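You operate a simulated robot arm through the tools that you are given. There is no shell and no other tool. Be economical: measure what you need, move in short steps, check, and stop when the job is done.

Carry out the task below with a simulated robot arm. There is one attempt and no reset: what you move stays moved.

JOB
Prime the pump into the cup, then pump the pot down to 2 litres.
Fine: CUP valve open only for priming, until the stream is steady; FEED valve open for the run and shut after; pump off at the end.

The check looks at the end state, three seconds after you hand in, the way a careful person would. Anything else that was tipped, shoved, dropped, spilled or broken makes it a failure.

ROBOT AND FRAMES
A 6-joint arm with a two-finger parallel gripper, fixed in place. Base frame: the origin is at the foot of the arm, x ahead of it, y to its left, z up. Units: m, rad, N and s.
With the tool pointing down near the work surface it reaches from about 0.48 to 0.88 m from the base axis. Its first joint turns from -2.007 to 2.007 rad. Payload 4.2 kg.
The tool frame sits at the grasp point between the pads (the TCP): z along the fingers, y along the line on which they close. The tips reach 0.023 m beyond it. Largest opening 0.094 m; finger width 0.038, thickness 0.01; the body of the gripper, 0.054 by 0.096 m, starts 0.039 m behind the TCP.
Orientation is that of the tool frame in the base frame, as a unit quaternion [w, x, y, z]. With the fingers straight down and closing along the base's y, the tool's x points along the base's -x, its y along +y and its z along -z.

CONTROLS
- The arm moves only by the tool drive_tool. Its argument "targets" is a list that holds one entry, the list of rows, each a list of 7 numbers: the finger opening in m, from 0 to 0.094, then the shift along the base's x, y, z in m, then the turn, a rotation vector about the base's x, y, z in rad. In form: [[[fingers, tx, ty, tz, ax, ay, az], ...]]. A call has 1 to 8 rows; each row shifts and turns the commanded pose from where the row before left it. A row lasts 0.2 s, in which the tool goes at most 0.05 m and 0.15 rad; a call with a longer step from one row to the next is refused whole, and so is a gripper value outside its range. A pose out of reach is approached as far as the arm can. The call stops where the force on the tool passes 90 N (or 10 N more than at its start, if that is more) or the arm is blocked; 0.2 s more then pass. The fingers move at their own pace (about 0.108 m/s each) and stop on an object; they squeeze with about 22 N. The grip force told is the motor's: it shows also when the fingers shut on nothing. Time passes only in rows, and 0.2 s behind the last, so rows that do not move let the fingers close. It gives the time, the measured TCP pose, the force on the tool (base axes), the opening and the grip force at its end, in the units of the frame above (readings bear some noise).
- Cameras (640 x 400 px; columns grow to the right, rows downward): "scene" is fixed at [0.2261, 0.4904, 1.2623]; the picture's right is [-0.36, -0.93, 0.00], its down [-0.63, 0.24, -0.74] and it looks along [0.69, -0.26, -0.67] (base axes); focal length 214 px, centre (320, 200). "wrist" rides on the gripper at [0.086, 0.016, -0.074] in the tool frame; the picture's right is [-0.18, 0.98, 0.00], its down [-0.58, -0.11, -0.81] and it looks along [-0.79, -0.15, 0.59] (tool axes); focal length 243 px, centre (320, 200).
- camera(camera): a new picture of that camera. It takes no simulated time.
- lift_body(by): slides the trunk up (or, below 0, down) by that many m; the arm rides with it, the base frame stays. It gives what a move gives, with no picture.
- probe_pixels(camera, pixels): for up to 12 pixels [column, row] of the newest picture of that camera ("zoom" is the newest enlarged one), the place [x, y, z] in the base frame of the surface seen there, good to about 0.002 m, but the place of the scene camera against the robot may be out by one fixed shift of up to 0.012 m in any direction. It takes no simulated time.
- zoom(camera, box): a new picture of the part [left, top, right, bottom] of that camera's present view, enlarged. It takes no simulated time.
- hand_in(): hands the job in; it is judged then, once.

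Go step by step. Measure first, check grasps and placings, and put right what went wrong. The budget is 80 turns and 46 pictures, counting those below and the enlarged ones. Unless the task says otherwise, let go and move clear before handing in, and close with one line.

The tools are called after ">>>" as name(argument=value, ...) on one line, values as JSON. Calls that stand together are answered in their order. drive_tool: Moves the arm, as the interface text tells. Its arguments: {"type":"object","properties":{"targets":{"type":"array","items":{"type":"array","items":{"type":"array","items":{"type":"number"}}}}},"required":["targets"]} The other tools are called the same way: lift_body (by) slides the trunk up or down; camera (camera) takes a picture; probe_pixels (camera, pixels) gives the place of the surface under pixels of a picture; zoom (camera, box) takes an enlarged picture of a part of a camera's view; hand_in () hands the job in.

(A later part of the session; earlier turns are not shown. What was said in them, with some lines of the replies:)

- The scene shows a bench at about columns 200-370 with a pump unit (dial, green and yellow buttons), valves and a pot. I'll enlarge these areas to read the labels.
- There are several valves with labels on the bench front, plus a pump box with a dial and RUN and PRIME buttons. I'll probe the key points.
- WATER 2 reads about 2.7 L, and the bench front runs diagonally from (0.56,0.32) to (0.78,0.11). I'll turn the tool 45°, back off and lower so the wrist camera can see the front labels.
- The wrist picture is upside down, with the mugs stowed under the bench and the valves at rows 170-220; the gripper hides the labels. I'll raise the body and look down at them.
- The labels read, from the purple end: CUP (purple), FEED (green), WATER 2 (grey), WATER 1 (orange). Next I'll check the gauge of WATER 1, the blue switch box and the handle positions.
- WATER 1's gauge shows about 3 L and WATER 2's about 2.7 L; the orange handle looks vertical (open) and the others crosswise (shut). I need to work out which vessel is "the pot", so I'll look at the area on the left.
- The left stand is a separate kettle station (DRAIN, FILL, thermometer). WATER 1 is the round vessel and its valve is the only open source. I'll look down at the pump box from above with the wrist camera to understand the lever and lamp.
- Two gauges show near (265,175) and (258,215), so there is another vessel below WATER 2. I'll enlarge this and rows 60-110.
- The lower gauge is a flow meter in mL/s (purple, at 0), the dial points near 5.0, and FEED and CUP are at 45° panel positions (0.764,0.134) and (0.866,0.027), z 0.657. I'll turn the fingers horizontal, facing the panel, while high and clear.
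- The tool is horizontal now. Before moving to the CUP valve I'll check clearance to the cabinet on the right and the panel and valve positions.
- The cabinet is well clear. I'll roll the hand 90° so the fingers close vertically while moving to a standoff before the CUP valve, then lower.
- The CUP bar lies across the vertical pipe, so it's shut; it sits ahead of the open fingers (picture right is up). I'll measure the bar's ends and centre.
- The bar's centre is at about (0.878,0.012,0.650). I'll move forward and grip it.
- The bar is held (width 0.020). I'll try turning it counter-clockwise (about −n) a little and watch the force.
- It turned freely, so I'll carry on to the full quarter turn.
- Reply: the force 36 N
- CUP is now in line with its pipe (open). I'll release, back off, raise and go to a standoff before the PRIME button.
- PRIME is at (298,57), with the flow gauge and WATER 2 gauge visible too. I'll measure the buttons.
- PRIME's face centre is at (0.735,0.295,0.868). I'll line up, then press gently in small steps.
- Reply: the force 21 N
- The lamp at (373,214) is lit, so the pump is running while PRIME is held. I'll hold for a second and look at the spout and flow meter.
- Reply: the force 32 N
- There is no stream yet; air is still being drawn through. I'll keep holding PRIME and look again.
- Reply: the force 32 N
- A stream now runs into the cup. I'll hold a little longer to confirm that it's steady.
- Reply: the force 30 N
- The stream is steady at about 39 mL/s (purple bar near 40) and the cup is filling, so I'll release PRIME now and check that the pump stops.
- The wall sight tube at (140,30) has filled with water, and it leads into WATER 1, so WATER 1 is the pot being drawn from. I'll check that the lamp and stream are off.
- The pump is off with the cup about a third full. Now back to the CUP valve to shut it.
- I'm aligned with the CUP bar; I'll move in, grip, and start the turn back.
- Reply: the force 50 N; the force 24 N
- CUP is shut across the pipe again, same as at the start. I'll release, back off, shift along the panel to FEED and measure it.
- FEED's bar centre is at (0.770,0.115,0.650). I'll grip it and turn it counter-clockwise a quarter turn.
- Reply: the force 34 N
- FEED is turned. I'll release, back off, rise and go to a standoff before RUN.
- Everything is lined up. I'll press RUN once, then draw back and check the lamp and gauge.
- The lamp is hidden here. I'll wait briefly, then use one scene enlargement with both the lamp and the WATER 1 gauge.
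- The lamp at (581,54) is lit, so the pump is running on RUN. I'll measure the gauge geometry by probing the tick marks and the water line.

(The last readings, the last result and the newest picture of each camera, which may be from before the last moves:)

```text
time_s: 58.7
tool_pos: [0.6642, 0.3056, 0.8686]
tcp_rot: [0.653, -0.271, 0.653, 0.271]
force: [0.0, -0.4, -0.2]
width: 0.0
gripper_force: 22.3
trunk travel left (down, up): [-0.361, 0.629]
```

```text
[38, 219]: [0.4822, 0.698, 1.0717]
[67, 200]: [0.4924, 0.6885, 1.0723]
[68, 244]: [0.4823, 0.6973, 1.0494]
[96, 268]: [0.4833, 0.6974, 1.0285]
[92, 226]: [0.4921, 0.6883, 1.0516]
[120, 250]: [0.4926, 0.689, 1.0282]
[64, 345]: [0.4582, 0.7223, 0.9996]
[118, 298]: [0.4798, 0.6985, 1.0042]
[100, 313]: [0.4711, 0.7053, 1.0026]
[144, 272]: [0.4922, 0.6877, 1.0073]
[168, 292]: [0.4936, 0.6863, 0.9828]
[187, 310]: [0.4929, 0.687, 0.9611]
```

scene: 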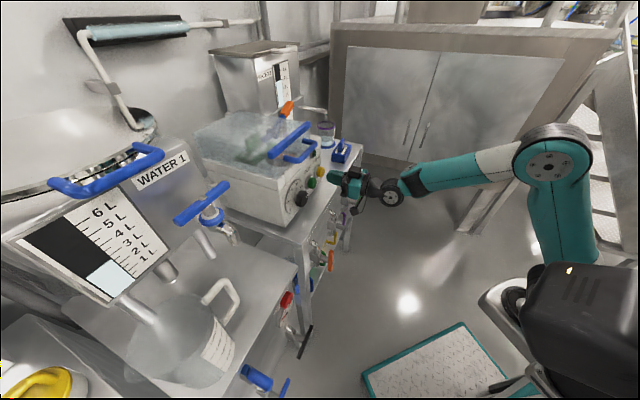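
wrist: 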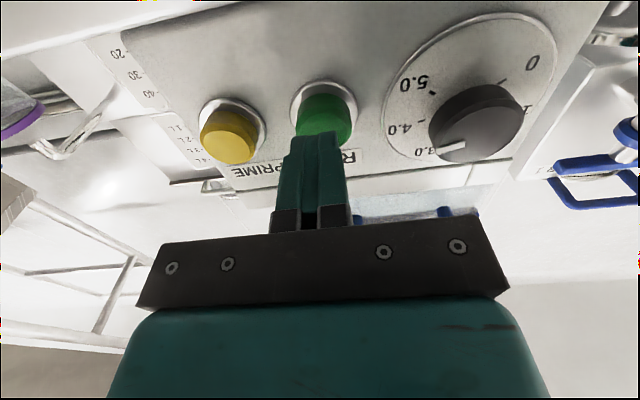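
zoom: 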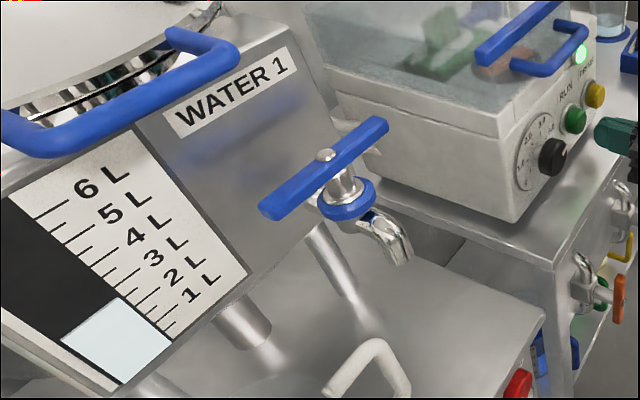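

By height, 6 L is at 1.072, with 0.022 per litre, so 2 L is at about 0.984; the water is now near 1.003 (about 2.85 L). I'll wait about 9 s and measure again.

>>> drive_tool(targets=[[[0, 0, 0, 0, 0, 0, 0], [0, 0, 0, 0, 0, 0, 0], [0, 0, 0, 0, 0, 0, 0], [0, 0, 0, 0, 0, 0, 0], [0, 0, 0, 0, 0, 0, 0], [0, 0, 0, 0, 0, 0, 0], [0, 0, 0, 0, 0, 0, 0], [0, 0, 0, 0, 0, 0, 0]]])

>>> drive_tool(targets=[[[0, 0, 0, 0, 0, 0, 0], [0, 0, 0, 0, 0, 0, 0], [0, 0, 0, 0, 0, 0, 0], [0, 0, 0, 0, 0, 0, 0], [0, 0, 0, 0, 0, 0, 0], [0, 0, 0, 0, 0, 0, 0], [0, 0, 0, 0, 0, 0, 0], [0, 0, 0, 0, 0, 0, 0]]])

>>> drive_tool(targets=[[[0, 0, 0, 0, 0, 0, 0], [0, 0, 0, 0, 0, 0, 0], [0, 0, 0, 0, 0, 0, 0], [0, 0, 0, 0, 0, 0, 0], [0, 0, 0, 0, 0, 0, 0], [0, 0, 0, 0, 0, 0, 0], [0, 0, 0, 0, 0, 0, 0], [0, 0, 0, 0, 0, 0, 0]]])

>>> drive_tool(targets=[[[0, 0, 0, 0, 0, 0, 0], [0, 0, 0, 0, 0, 0, 0], [0, 0, 0, 0, 0, 0, 0], [0, 0, 0, 0, 0, 0, 0], [0, 0, 0, 0, 0, 0, 0], [0, 0, 0, 0, 0, 0, 0], [0, 0, 0, 0, 0, 0, 0], [0, 0, 0, 0, 0, 0, 0]]])

>>> drive_tool(targets=[[[0, 0, 0, 0, 0, 0, 0], [0, 0, 0, 0, 0, 0, 0], [0, 0, 0, 0, 0, 0, 0], [0, 0, 0, 0, 0, 0, 0], [0, 0, 0, 0, 0, 0, 0], [0, 0, 0, 0, 0, 0, 0], [0, 0, 0, 0, 0, 0, 0], [0, 0, 0, 0, 0, 0, 0]]])

>>> zoom(camera="scene", box=[60, 210, 172, 280])

```text
time_s: 60.5
tool_pos: [0.6632, 0.3066, 0.8687]
tcp_rot: [0.654, -0.271, 0.653, 0.271]
force: [0.8, 0.2, 0.9]
width: 0.0
gripper_force: 21.7
trunk travel left (down, up): [-0.361, 0.629]
```

```text
time_s: 62.3
tool_pos: [0.6635, 0.3054, 0.8684]
tcp_rot: [0.654, -0.27, 0.653, 0.271]
force: [-0.5, -0.3, 0.7]
width: 0.0
gripper_force: 21.8
trunk travel left (down, up): [-0.361, 0.629]
```

```text
time_s: 64.1
tool_pos: [0.6633, 0.3068, 0.8703]
tcp_rot: [0.654, -0.269, 0.653, 0.27]
force: [0.3, 0.2, -0.7]
width: 0.0001
gripper_force: 21.9
trunk travel left (down, up): [-0.361, 0.629]
```

```text
time_s: 65.9
tool_pos: [0.6646, 0.3055, 0.8697]
tcp_rot: [0.653, -0.271, 0.653, 0.271]
force: [0.1, -0.4, -0.8]
width: 0.0
gripper_force: 21.7
trunk travel left (down, up): [-0.361, 0.629]
```

```text
time_s: 67.7
tool_pos: [0.6636, 0.3056, 0.8701]
tcp_rot: [0.654, -0.27, 0.653, 0.271]
force: [0.3, 0.2, -0.5]
width: 0.0001
gripper_force: 21.5
trunk travel left (down, up): [-0.361, 0.629]
```

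```text
5.71 times, centred on (116, 245) of scene
```

zoom: 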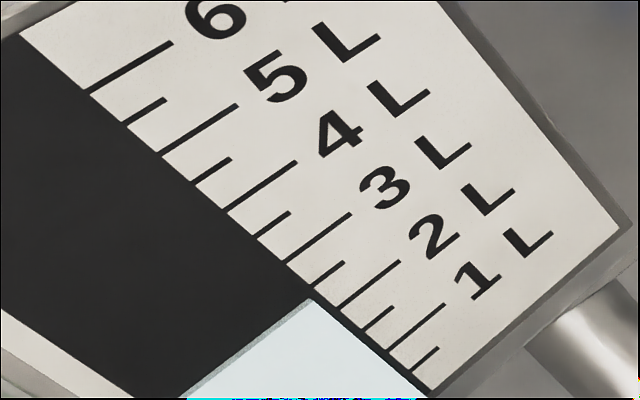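

The level now sits just under the 2.5 L tick. I'll probe for a precise value.

>>> probe_pixels(camera="zoom", pixels=[[309, 303], [290, 317], [250, 347], [215, 373], [316, 285], [335, 270], [341, 307], [390, 270], [400, 262], [290, 260], [349, 214], [440, 307]])

```text
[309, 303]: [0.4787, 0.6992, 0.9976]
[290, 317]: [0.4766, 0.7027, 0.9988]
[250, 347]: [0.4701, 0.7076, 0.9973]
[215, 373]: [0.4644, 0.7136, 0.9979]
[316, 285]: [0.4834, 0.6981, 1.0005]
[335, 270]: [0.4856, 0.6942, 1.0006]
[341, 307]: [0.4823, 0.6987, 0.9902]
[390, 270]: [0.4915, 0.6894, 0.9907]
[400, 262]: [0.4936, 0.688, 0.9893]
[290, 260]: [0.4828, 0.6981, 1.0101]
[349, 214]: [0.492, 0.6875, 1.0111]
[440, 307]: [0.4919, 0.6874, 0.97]
```

The level is about 2.36 L now, falling about 0.037 L/s, so roughly 9-10 s remain. I'll wait 5.4 s and measure again.

>>> drive_tool(targets=[[[0, 0, 0, 0, 0, 0, 0], [0, 0, 0, 0, 0, 0, 0], [0, 0, 0, 0, 0, 0, 0], [0, 0, 0, 0, 0, 0, 0], [0, 0, 0, 0, 0, 0, 0], [0, 0, 0, 0, 0, 0, 0], [0, 0, 0, 0, 0, 0, 0], [0, 0, 0, 0, 0, 0, 0]]])

>>> drive_tool(targets=[[[0, 0, 0, 0, 0, 0, 0], [0, 0, 0, 0, 0, 0, 0], [0, 0, 0, 0, 0, 0, 0], [0, 0, 0, 0, 0, 0, 0], [0, 0, 0, 0, 0, 0, 0], [0, 0, 0, 0, 0, 0, 0], [0, 0, 0, 0, 0, 0, 0], [0, 0, 0, 0, 0, 0, 0]]])

>>> drive_tool(targets=[[[0, 0, 0, 0, 0, 0, 0], [0, 0, 0, 0, 0, 0, 0], [0, 0, 0, 0, 0, 0, 0], [0, 0, 0, 0, 0, 0, 0], [0, 0, 0, 0, 0, 0, 0], [0, 0, 0, 0, 0, 0, 0], [0, 0, 0, 0, 0, 0, 0], [0, 0, 0, 0, 0, 0, 0]]])

>>> zoom(camera="scene", box=[60, 220, 172, 290])

```text
time_s: 69.5
tool_pos: [0.6634, 0.3066, 0.8706]
tcp_rot: [0.654, -0.27, 0.653, 0.271]
force: [0.0, -0.4, -0.2]
width: 0.0001
gripper_force: 21.9
trunk travel left (down, up): [-0.361, 0.629]
```

```text
time_s: 71.3
tool_pos: [0.6637, 0.3061, 0.8692]
tcp_rot: [0.654, -0.27, 0.653, 0.271]
force: [-0.1, 0.6, -0.2]
width: 0.0
gripper_force: 22.3
trunk travel left (down, up): [-0.361, 0.629]
```

```text
time_s: 73.1
tool_pos: [0.6627, 0.3061, 0.8688]
tcp_rot: [0.654, -0.27, 0.653, 0.271]
force: [0.2, 0.1, -1.3]
width: 0.0001
gripper_force: 22.2
trunk travel left (down, up): [-0.361, 0.629]
```

```text
5.71 times, centred on (116, 255) of scene
```

zoom: 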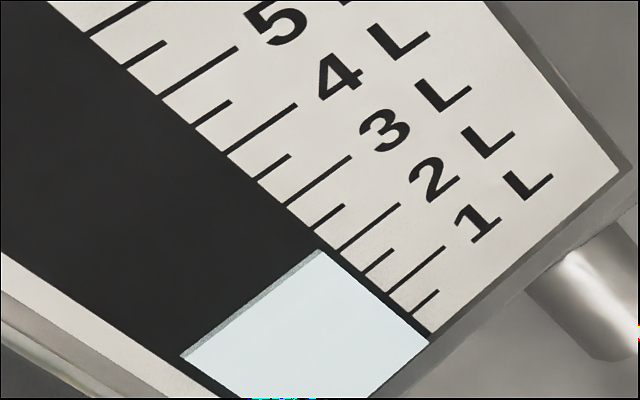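

The level is about 2.15 L, falling 0.038 L/s, so I'll stop in about 4 s: wait, creep in, and press RUN again at about t = 77.

>>> drive_tool(targets=[[[0, 0, 0, 0, 0, 0, 0], [0, 0, 0, 0, 0, 0, 0], [0, 0, 0, 0, 0, 0, 0], [0, 0, 0, 0, 0, 0, 0], [0, 0, 0, 0, 0, 0, 0], [0, 0, 0, 0, 0, 0, 0], [0, 0, 0, 0, 0, 0, 0], [0, 0, 0, 0, 0, 0, 0]]])

>>> drive_tool(targets=[[[0, 0, 0, 0, 0, 0, 0], [0, 0, 0, 0, 0, 0, 0], [0, 0, 0, 0, 0, 0, 0], [0, 0, 0, 0, 0, 0, 0], [0, 0, 0, 0, 0, 0, 0], [0, 0, 0, 0, 0, 0, 0], [0, 0, 0, 0, 0, 0, 0], [0, 0.012, 0.012, 0, 0, 0, 0]]])

>>> drive_tool(targets=[[[0, 0.004, 0.004, 0, 0, 0, 0], [0, 0.004, 0.004, 0, 0, 0, 0], [0, 0, 0, 0, 0, 0, 0]]])

>>> drive_tool(targets=[[[0, -0.03, -0.03, 0, 0, 0, 0], [0, 0, 0, 0, 0, 0, 0]]])

>>> zoom(camera="scene", box=[60, 130, 340, 305])

```text
time_s: 74.9
tool_pos: [0.6633, 0.3061, 0.8706]
tcp_rot: [0.654, -0.271, 0.653, 0.271]
force: [0.3, -0.5, -0.4]
width: 0.0
gripper_force: 21.8
trunk travel left (down, up): [-0.361, 0.629]
```

```text
time_s: 76.7
tool_pos: [0.6764, 0.3191, 0.8702]
tcp_rot: [0.654, -0.27, 0.653, 0.271]
force: [0.1, 1.0, -0.1]
width: 0.0001
gripper_force: 21.9
trunk travel left (down, up): [-0.361, 0.629]
```

```text
time_s: 77.5
tool_pos: [0.6825, 0.3264, 0.8694]
tcp_rot: [0.654, -0.27, 0.653, 0.27]
force: [-10.3, -10.5, -0.9]
width: 0.0
gripper_force: 21.7
trunk travel left (down, up): [-0.361, 0.629]
```

```text
time_s: 78.1
tool_pos: [0.6525, 0.2962, 0.8691]
tcp_rot: [0.654, -0.27, 0.653, 0.271]
force: [-0.4, -0.1, 0.1]
width: 0.0
gripper_force: 22.4
trunk travel left (down, up): [-0.361, 0.629]
```

```text
2.29 times, centred on (200, 218) of scene
```

zoom: 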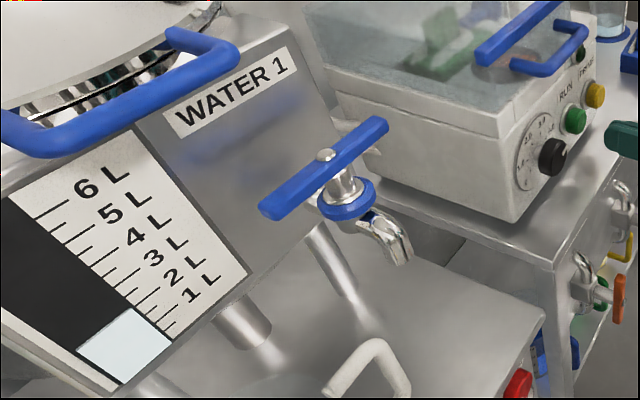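

The lamp is off. I'll check the final level in close-up.

>>> zoom(camera="scene", box=[90, 240, 154, 280])

```text
10.00 times, centred on (122, 260) of scene
```

zoom: 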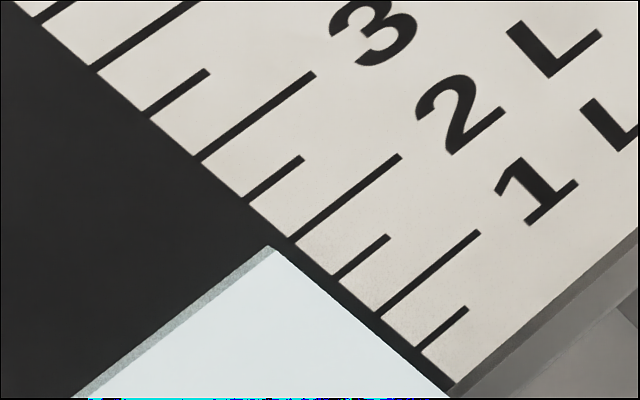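

The bright water edge meets the 2 L tick almost exactly. I'll probe to confirm the heights.

>>> probe_pixels(camera="zoom", pixels=[[268, 256], [230, 287], [180, 327], [262, 252], [220, 285], [294, 239], [345, 199], [400, 157], [249, 200], [303, 157], [200, 158], [386, 315]])

```text
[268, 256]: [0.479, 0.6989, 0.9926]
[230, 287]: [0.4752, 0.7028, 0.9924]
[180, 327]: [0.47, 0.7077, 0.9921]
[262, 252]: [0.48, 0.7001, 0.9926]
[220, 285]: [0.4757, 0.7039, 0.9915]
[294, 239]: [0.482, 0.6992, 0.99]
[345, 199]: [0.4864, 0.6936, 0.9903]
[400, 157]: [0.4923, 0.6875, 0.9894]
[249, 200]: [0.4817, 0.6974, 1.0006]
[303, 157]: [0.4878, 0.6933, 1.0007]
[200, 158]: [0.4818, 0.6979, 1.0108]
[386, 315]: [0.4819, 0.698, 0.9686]
```

The water strip stands about 2.4 mm in front of the scale, so its true level (rear top edge, z ≈ 0.992) is about 2.09 L. I'll run about 2.2 s more with two RUN presses.

>>> drive_tool(targets=[[[0, 0.022, 0.022, 0, 0, 0, 0], [0, 0.004, 0.004, 0, 0, 0, 0], [0, 0.004, 0.004, 0, 0, 0, 0], [0, 0, 0, 0, 0, 0, 0], [0, -0.012, -0.012, 0, 0, 0, 0], [0, 0, 0, 0, 0, 0, 0], [0, 0, 0, 0, 0, 0, 0], [0, 0, 0, 0, 0, 0, 0]]])

>>> drive_tool(targets=[[[0, 0, 0, 0, 0, 0, 0], [0, 0, 0, 0, 0, 0, 0], [0, 0.004, 0.004, 0, 0, 0, 0], [0, 0.004, 0.004, 0, 0, 0, 0], [0, 0.004, 0.004, 0, 0, 0, 0], [0, 0, 0, 0, 0, 0, 0], [0, -0.03, -0.03, 0, 0, 0, 0], [0, 0, 0, 0, 0, 0, 0]]])

>>> zoom(camera="scene", box=[90, 140, 330, 280])

```text
time_s: 79.9
tool_pos: [0.6725, 0.314, 0.8689]
tcp_rot: [0.654, -0.27, 0.653, 0.271]
force: [-0.2, 0.4, -0.5]
width: 0.0
gripper_force: 21.6
trunk travel left (down, up): [-0.361, 0.629]
```

```text
time_s: 81.7
tool_pos: [0.654, 0.2962, 0.8695]
tcp_rot: [0.654, -0.27, 0.653, 0.271]
force: [0.5, 0.1, -1.0]
width: 0.0
gripper_force: 21.9
trunk travel left (down, up): [-0.361, 0.629]
```

```text
2.67 times, centred on (210, 210) of scene
```

zoom: 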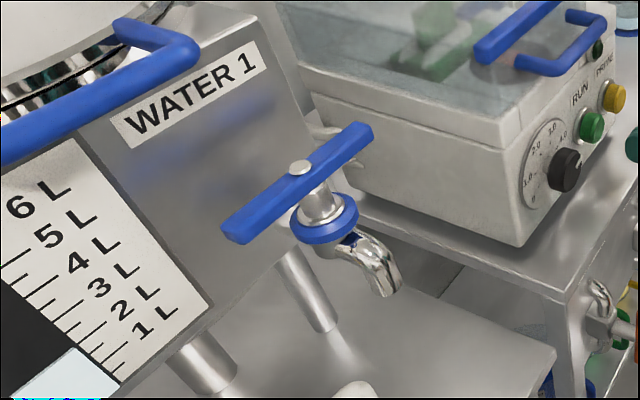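

The lamp at (598,48) is dark again. I'll probe the level once more in this picture.

>>> probe_pixels(camera="zoom", pixels=[[74, 350], [65, 357], [50, 369], [35, 380], [70, 353], [58, 363], [80, 346], [95, 334], [110, 323], [107, 321]])

```text
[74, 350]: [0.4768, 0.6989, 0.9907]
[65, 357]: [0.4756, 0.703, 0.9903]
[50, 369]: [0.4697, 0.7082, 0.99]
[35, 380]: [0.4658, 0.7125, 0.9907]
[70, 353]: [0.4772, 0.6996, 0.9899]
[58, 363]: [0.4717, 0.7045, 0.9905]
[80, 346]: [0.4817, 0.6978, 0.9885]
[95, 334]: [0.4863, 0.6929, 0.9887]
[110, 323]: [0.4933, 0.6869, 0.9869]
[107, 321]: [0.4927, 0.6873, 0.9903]
```

The level is now at z ≈ 0.990, matching the 2 L tick. Now back to FEED to shut it.

>>> drive_tool(targets=[[[0, 0.0082, -0.0413, 0, 0, 0, 0], [0, 0.0082, -0.0413, 0, 0, 0, 0], [0.07, 0.0082, -0.0413, 0, 0, 0, 0], [0.07, 0.0082, -0.0413, 0, 0, 0, 0], [0.07, 0.0082, -0.0413, 0, 0, 0, 0], [0.07, 0.0078, -0.0433, 0, 0, 0, 0]]])

>>> lift_body(by=-0.219)

```text
time_s: 83.1
tool_pos: [0.7016, 0.045, 0.8705]
tcp_rot: [0.654, -0.271, 0.653, 0.271]
force: [0.3, 0.6, -0.3]
width: 0.0699
gripper_force: 0.0
trunk travel left (down, up): [-0.361, 0.629]
```

```text
time_s: 85.5
tool_pos: [0.7034, 0.0453, 0.6525]
tcp_rot: [0.654, -0.27, 0.653, 0.271]
force: [-0.5, 0.1, -0.7]
width: 0.0702
gripper_force: 0.1
trunk travel left (down, up): [-0.142, 0.848]
```

I'm aligned at the standoff; I'll grip FEED's bar and turn it back clockwise.

>>> drive_tool(targets=[[[0.07, 0.035, 0.036, -0.0005, 0, 0, 0], [0.07, 0.035, 0.036, -0.0005, 0, 0, 0], [0, 0, 0, 0, 0, 0, 0], [0, 0, 0, 0, 0, 0, 0], [0, 0, 0, 0, 0, 0, 0], [0, 0, 0, 0, 0.1, 0.1, 0], [0, 0, 0, 0, 0.1, 0.1, 0], [0, 0, 0, 0, 0.1, 0.1, 0]]])

>>> drive_tool(targets=[[[0, 0, 0, 0, 0.1014, 0.1014, 0], [0, 0, 0, 0, 0.1014, 0.1014, 0], [0, 0, 0, 0, 0.1014, 0.1014, 0], [0, 0, 0, 0, 0.1014, 0.1014, 0], [0, 0, 0, 0, 0.1014, 0.1014, 0], [0, 0, 0, 0, 0.1014, 0.1014, 0], [0, 0, 0, 0, 0.1014, 0.1014, 0], [0, 0, 0, 0, 0.1014, 0.1014, 0]]])

>>> drive_tool(targets=[[[0.09, 0, 0, 0, 0, 0, 0], [0.09, 0, 0, 0, 0, 0, 0], [0.09, -0.033, -0.033, 0, 0, 0, 0], [0.09, -0.033, -0.033, 0, 0, 0, 0], [0.09, -0.02, -0.02, 0, 0, 0, 0]]])

>>> camera(camera="wrist")

```text
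refused: row 1 steps farther than a row can; nothing moved
```

```text
time_s: 87.3
tool_pos: [0.7026, 0.0452, 0.6532]
tcp_rot: [0.401, 0.129, 0.695, 0.583]
force: [0.0, -0.6, 0.1]
width: 0.0001
gripper_force: 22.1
trunk travel left (down, up): [-0.142, 0.848]
```

```text
time_s: 88.5
tool_pos: [0.6202, -0.0371, 0.6537]
tcp_rot: [0.402, 0.128, 0.698, 0.579]
force: [0.7, -0.4, 0.5]
width: 0.0899
gripper_force: 0.1
out of reach, approached as far as the arm can: row 5
trunk travel left (down, up): [-0.142, 0.848]
```

```text
1 pictures are left
```

wrist: 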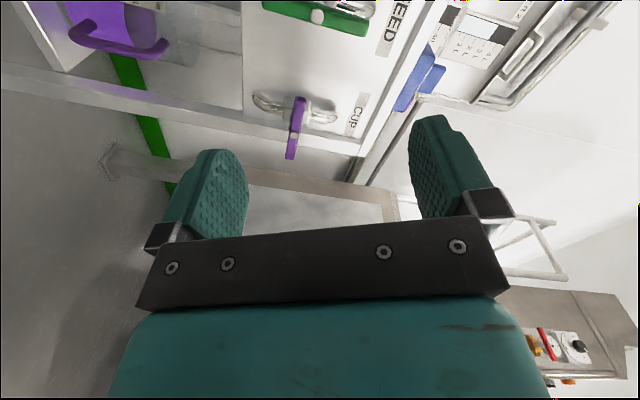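

One row was too long and refused, so the later turn happened in free air; FEED's bar is untouched and still open (green bar at (318,15)). I'll roll back and return to the standoff, one checked step at a time.

>>> drive_tool(targets=[[[0.07, 0.0104, 0.0103, 0, -0.1014, -0.1014, 0], [0.07, 0.0104, 0.0103, 0, -0.1014, -0.1014, 0], [0.07, 0.0104, 0.0103, 0, -0.1014, -0.1014, 0], [0.07, 0.0104, 0.0103, 0, -0.1014, -0.1014, 0], [0.07, 0.0104, 0.0103, 0, -0.1014, -0.1014, 0], [0.07, 0.0104, 0.0103, 0, -0.1014, -0.1014, 0], [0.07, 0.0104, 0.0103, 0, -0.1014, -0.1014, 0], [0.07, 0.0104, 0.0103, 0, -0.1014, -0.1014, 0]]])

```text
time_s: 90.3
tool_pos: [0.7036, 0.0448, 0.6553]
tcp_rot: [0.654, -0.27, 0.653, 0.269]
force: [-0.6, 0.3, -0.2]
width: 0.07
gripper_force: 0.0
trunk travel left (down, up): [-0.142, 0.848]
```

The pose is restored. Moving in and gripping.

>>> drive_tool(targets=[[[0.07, 0.0233, 0.0241, -0.0015, 0, 0, 0], [0.07, 0.0233, 0.0241, -0.0015, 0, 0, 0], [0.07, 0.0233, 0.0241, -0.0015, 0, 0, 0], [0, 0, 0, 0, 0, 0, 0], [0, 0, 0, 0, 0, 0, 0], [0, 0, 0, 0, 0, 0, 0]]])

```text
time_s: 91.7
tool_pos: [0.7739, 0.1156, 0.6506]
tcp_rot: [0.655, -0.27, 0.653, 0.27]
force: [15.7, 0.6, 2.5]
width: 0.0197
gripper_force: 45.3
trunk travel left (down, up): [-0.142, 0.848]
```

The bar is held (width 0.020). I'll turn it a quarter turn clockwise to shut.

>>> drive_tool(targets=[[[0, 0, 0, 0, 0.1, 0.1, 0], [0, 0, 0, 0, 0.1, 0.1, 0], [0, 0, 0, 0, 0.1, 0.1, 0], [0, 0, 0, 0, 0.1, 0.1, 0], [0, 0, 0, 0, 0.1, 0.1, 0], [0, 0, 0, 0, 0.1, 0.1, 0]]])

```text
time_s: 93.1
tool_pos: [0.7738, 0.1162, 0.6501]
tcp_rot: [0.484, 0.024, 0.706, 0.515]
force: [38.6, -4.0, 6.1]
width: 0.0196
gripper_force: 44.8
trunk travel left (down, up): [-0.142, 0.848]
```

It's turning well; now the remaining five rows.

>>> drive_tool(targets=[[[0, 0, 0, 0, 0.1022, 0.1022, 0], [0, 0, 0, 0, 0.1022, 0.1022, 0], [0, 0, 0, 0, 0.1022, 0.1022, 0], [0, 0, 0, 0, 0.1022, 0.1022, 0], [0, 0, 0, 0, 0.1022, 0.1022, 0]]])

```text
time_s: 94.3
tool_pos: [0.7742, 0.1159, 0.6495]
tcp_rot: [0.271, 0.273, 0.652, 0.653]
force: [29.7, -15.0, 4.9]
width: 0.0194
gripper_force: 44.9
trunk travel left (down, up): [-0.142, 0.848]
```

The full quarter turn is reached. I'll release, back straight off and take the last picture of the valves.

>>> drive_tool(targets=[[[0.09, 0, 0, 0, 0, 0, 0], [0.09, 0, 0, 0, 0, 0, 0], [0.09, -0.03, -0.03, 0, 0, 0, 0], [0.09, -0.03, -0.03, 0, 0, 0, 0], [0.09, -0.015, -0.015, 0, 0, 0, 0]]])

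>>> camera(camera="wrist")

```text
time_s: 95.5
tool_pos: [0.6979, 0.0419, 0.6501]
tcp_rot: [0.271, 0.272, 0.653, 0.653]
force: [-0.2, 0.4, 0.4]
width: 0.09
gripper_force: 0.1
trunk travel left (down, up): [-0.142, 0.848]
```

```text
0 pictures are left
```

wrist: 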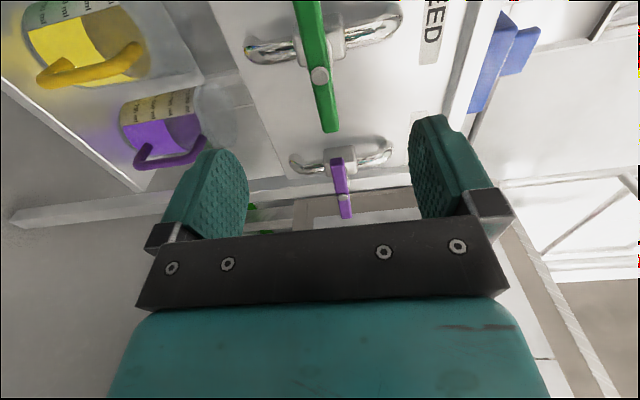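

The green FEED bar (319,75) and purple CUP bar (342,185) both lie across their pipes as at the start, so both are shut. The pump is off, the pot is at about 2 L and the gripper is clear, so I'm handing in.

>>> hand_in()

```text
The job is handed in.
```

I primed the pump into the cup until the stream was steady, then pumped the pot (taken to be WATER 1) down to about 2 litres; CUP and FEED are shut and the pump is off.
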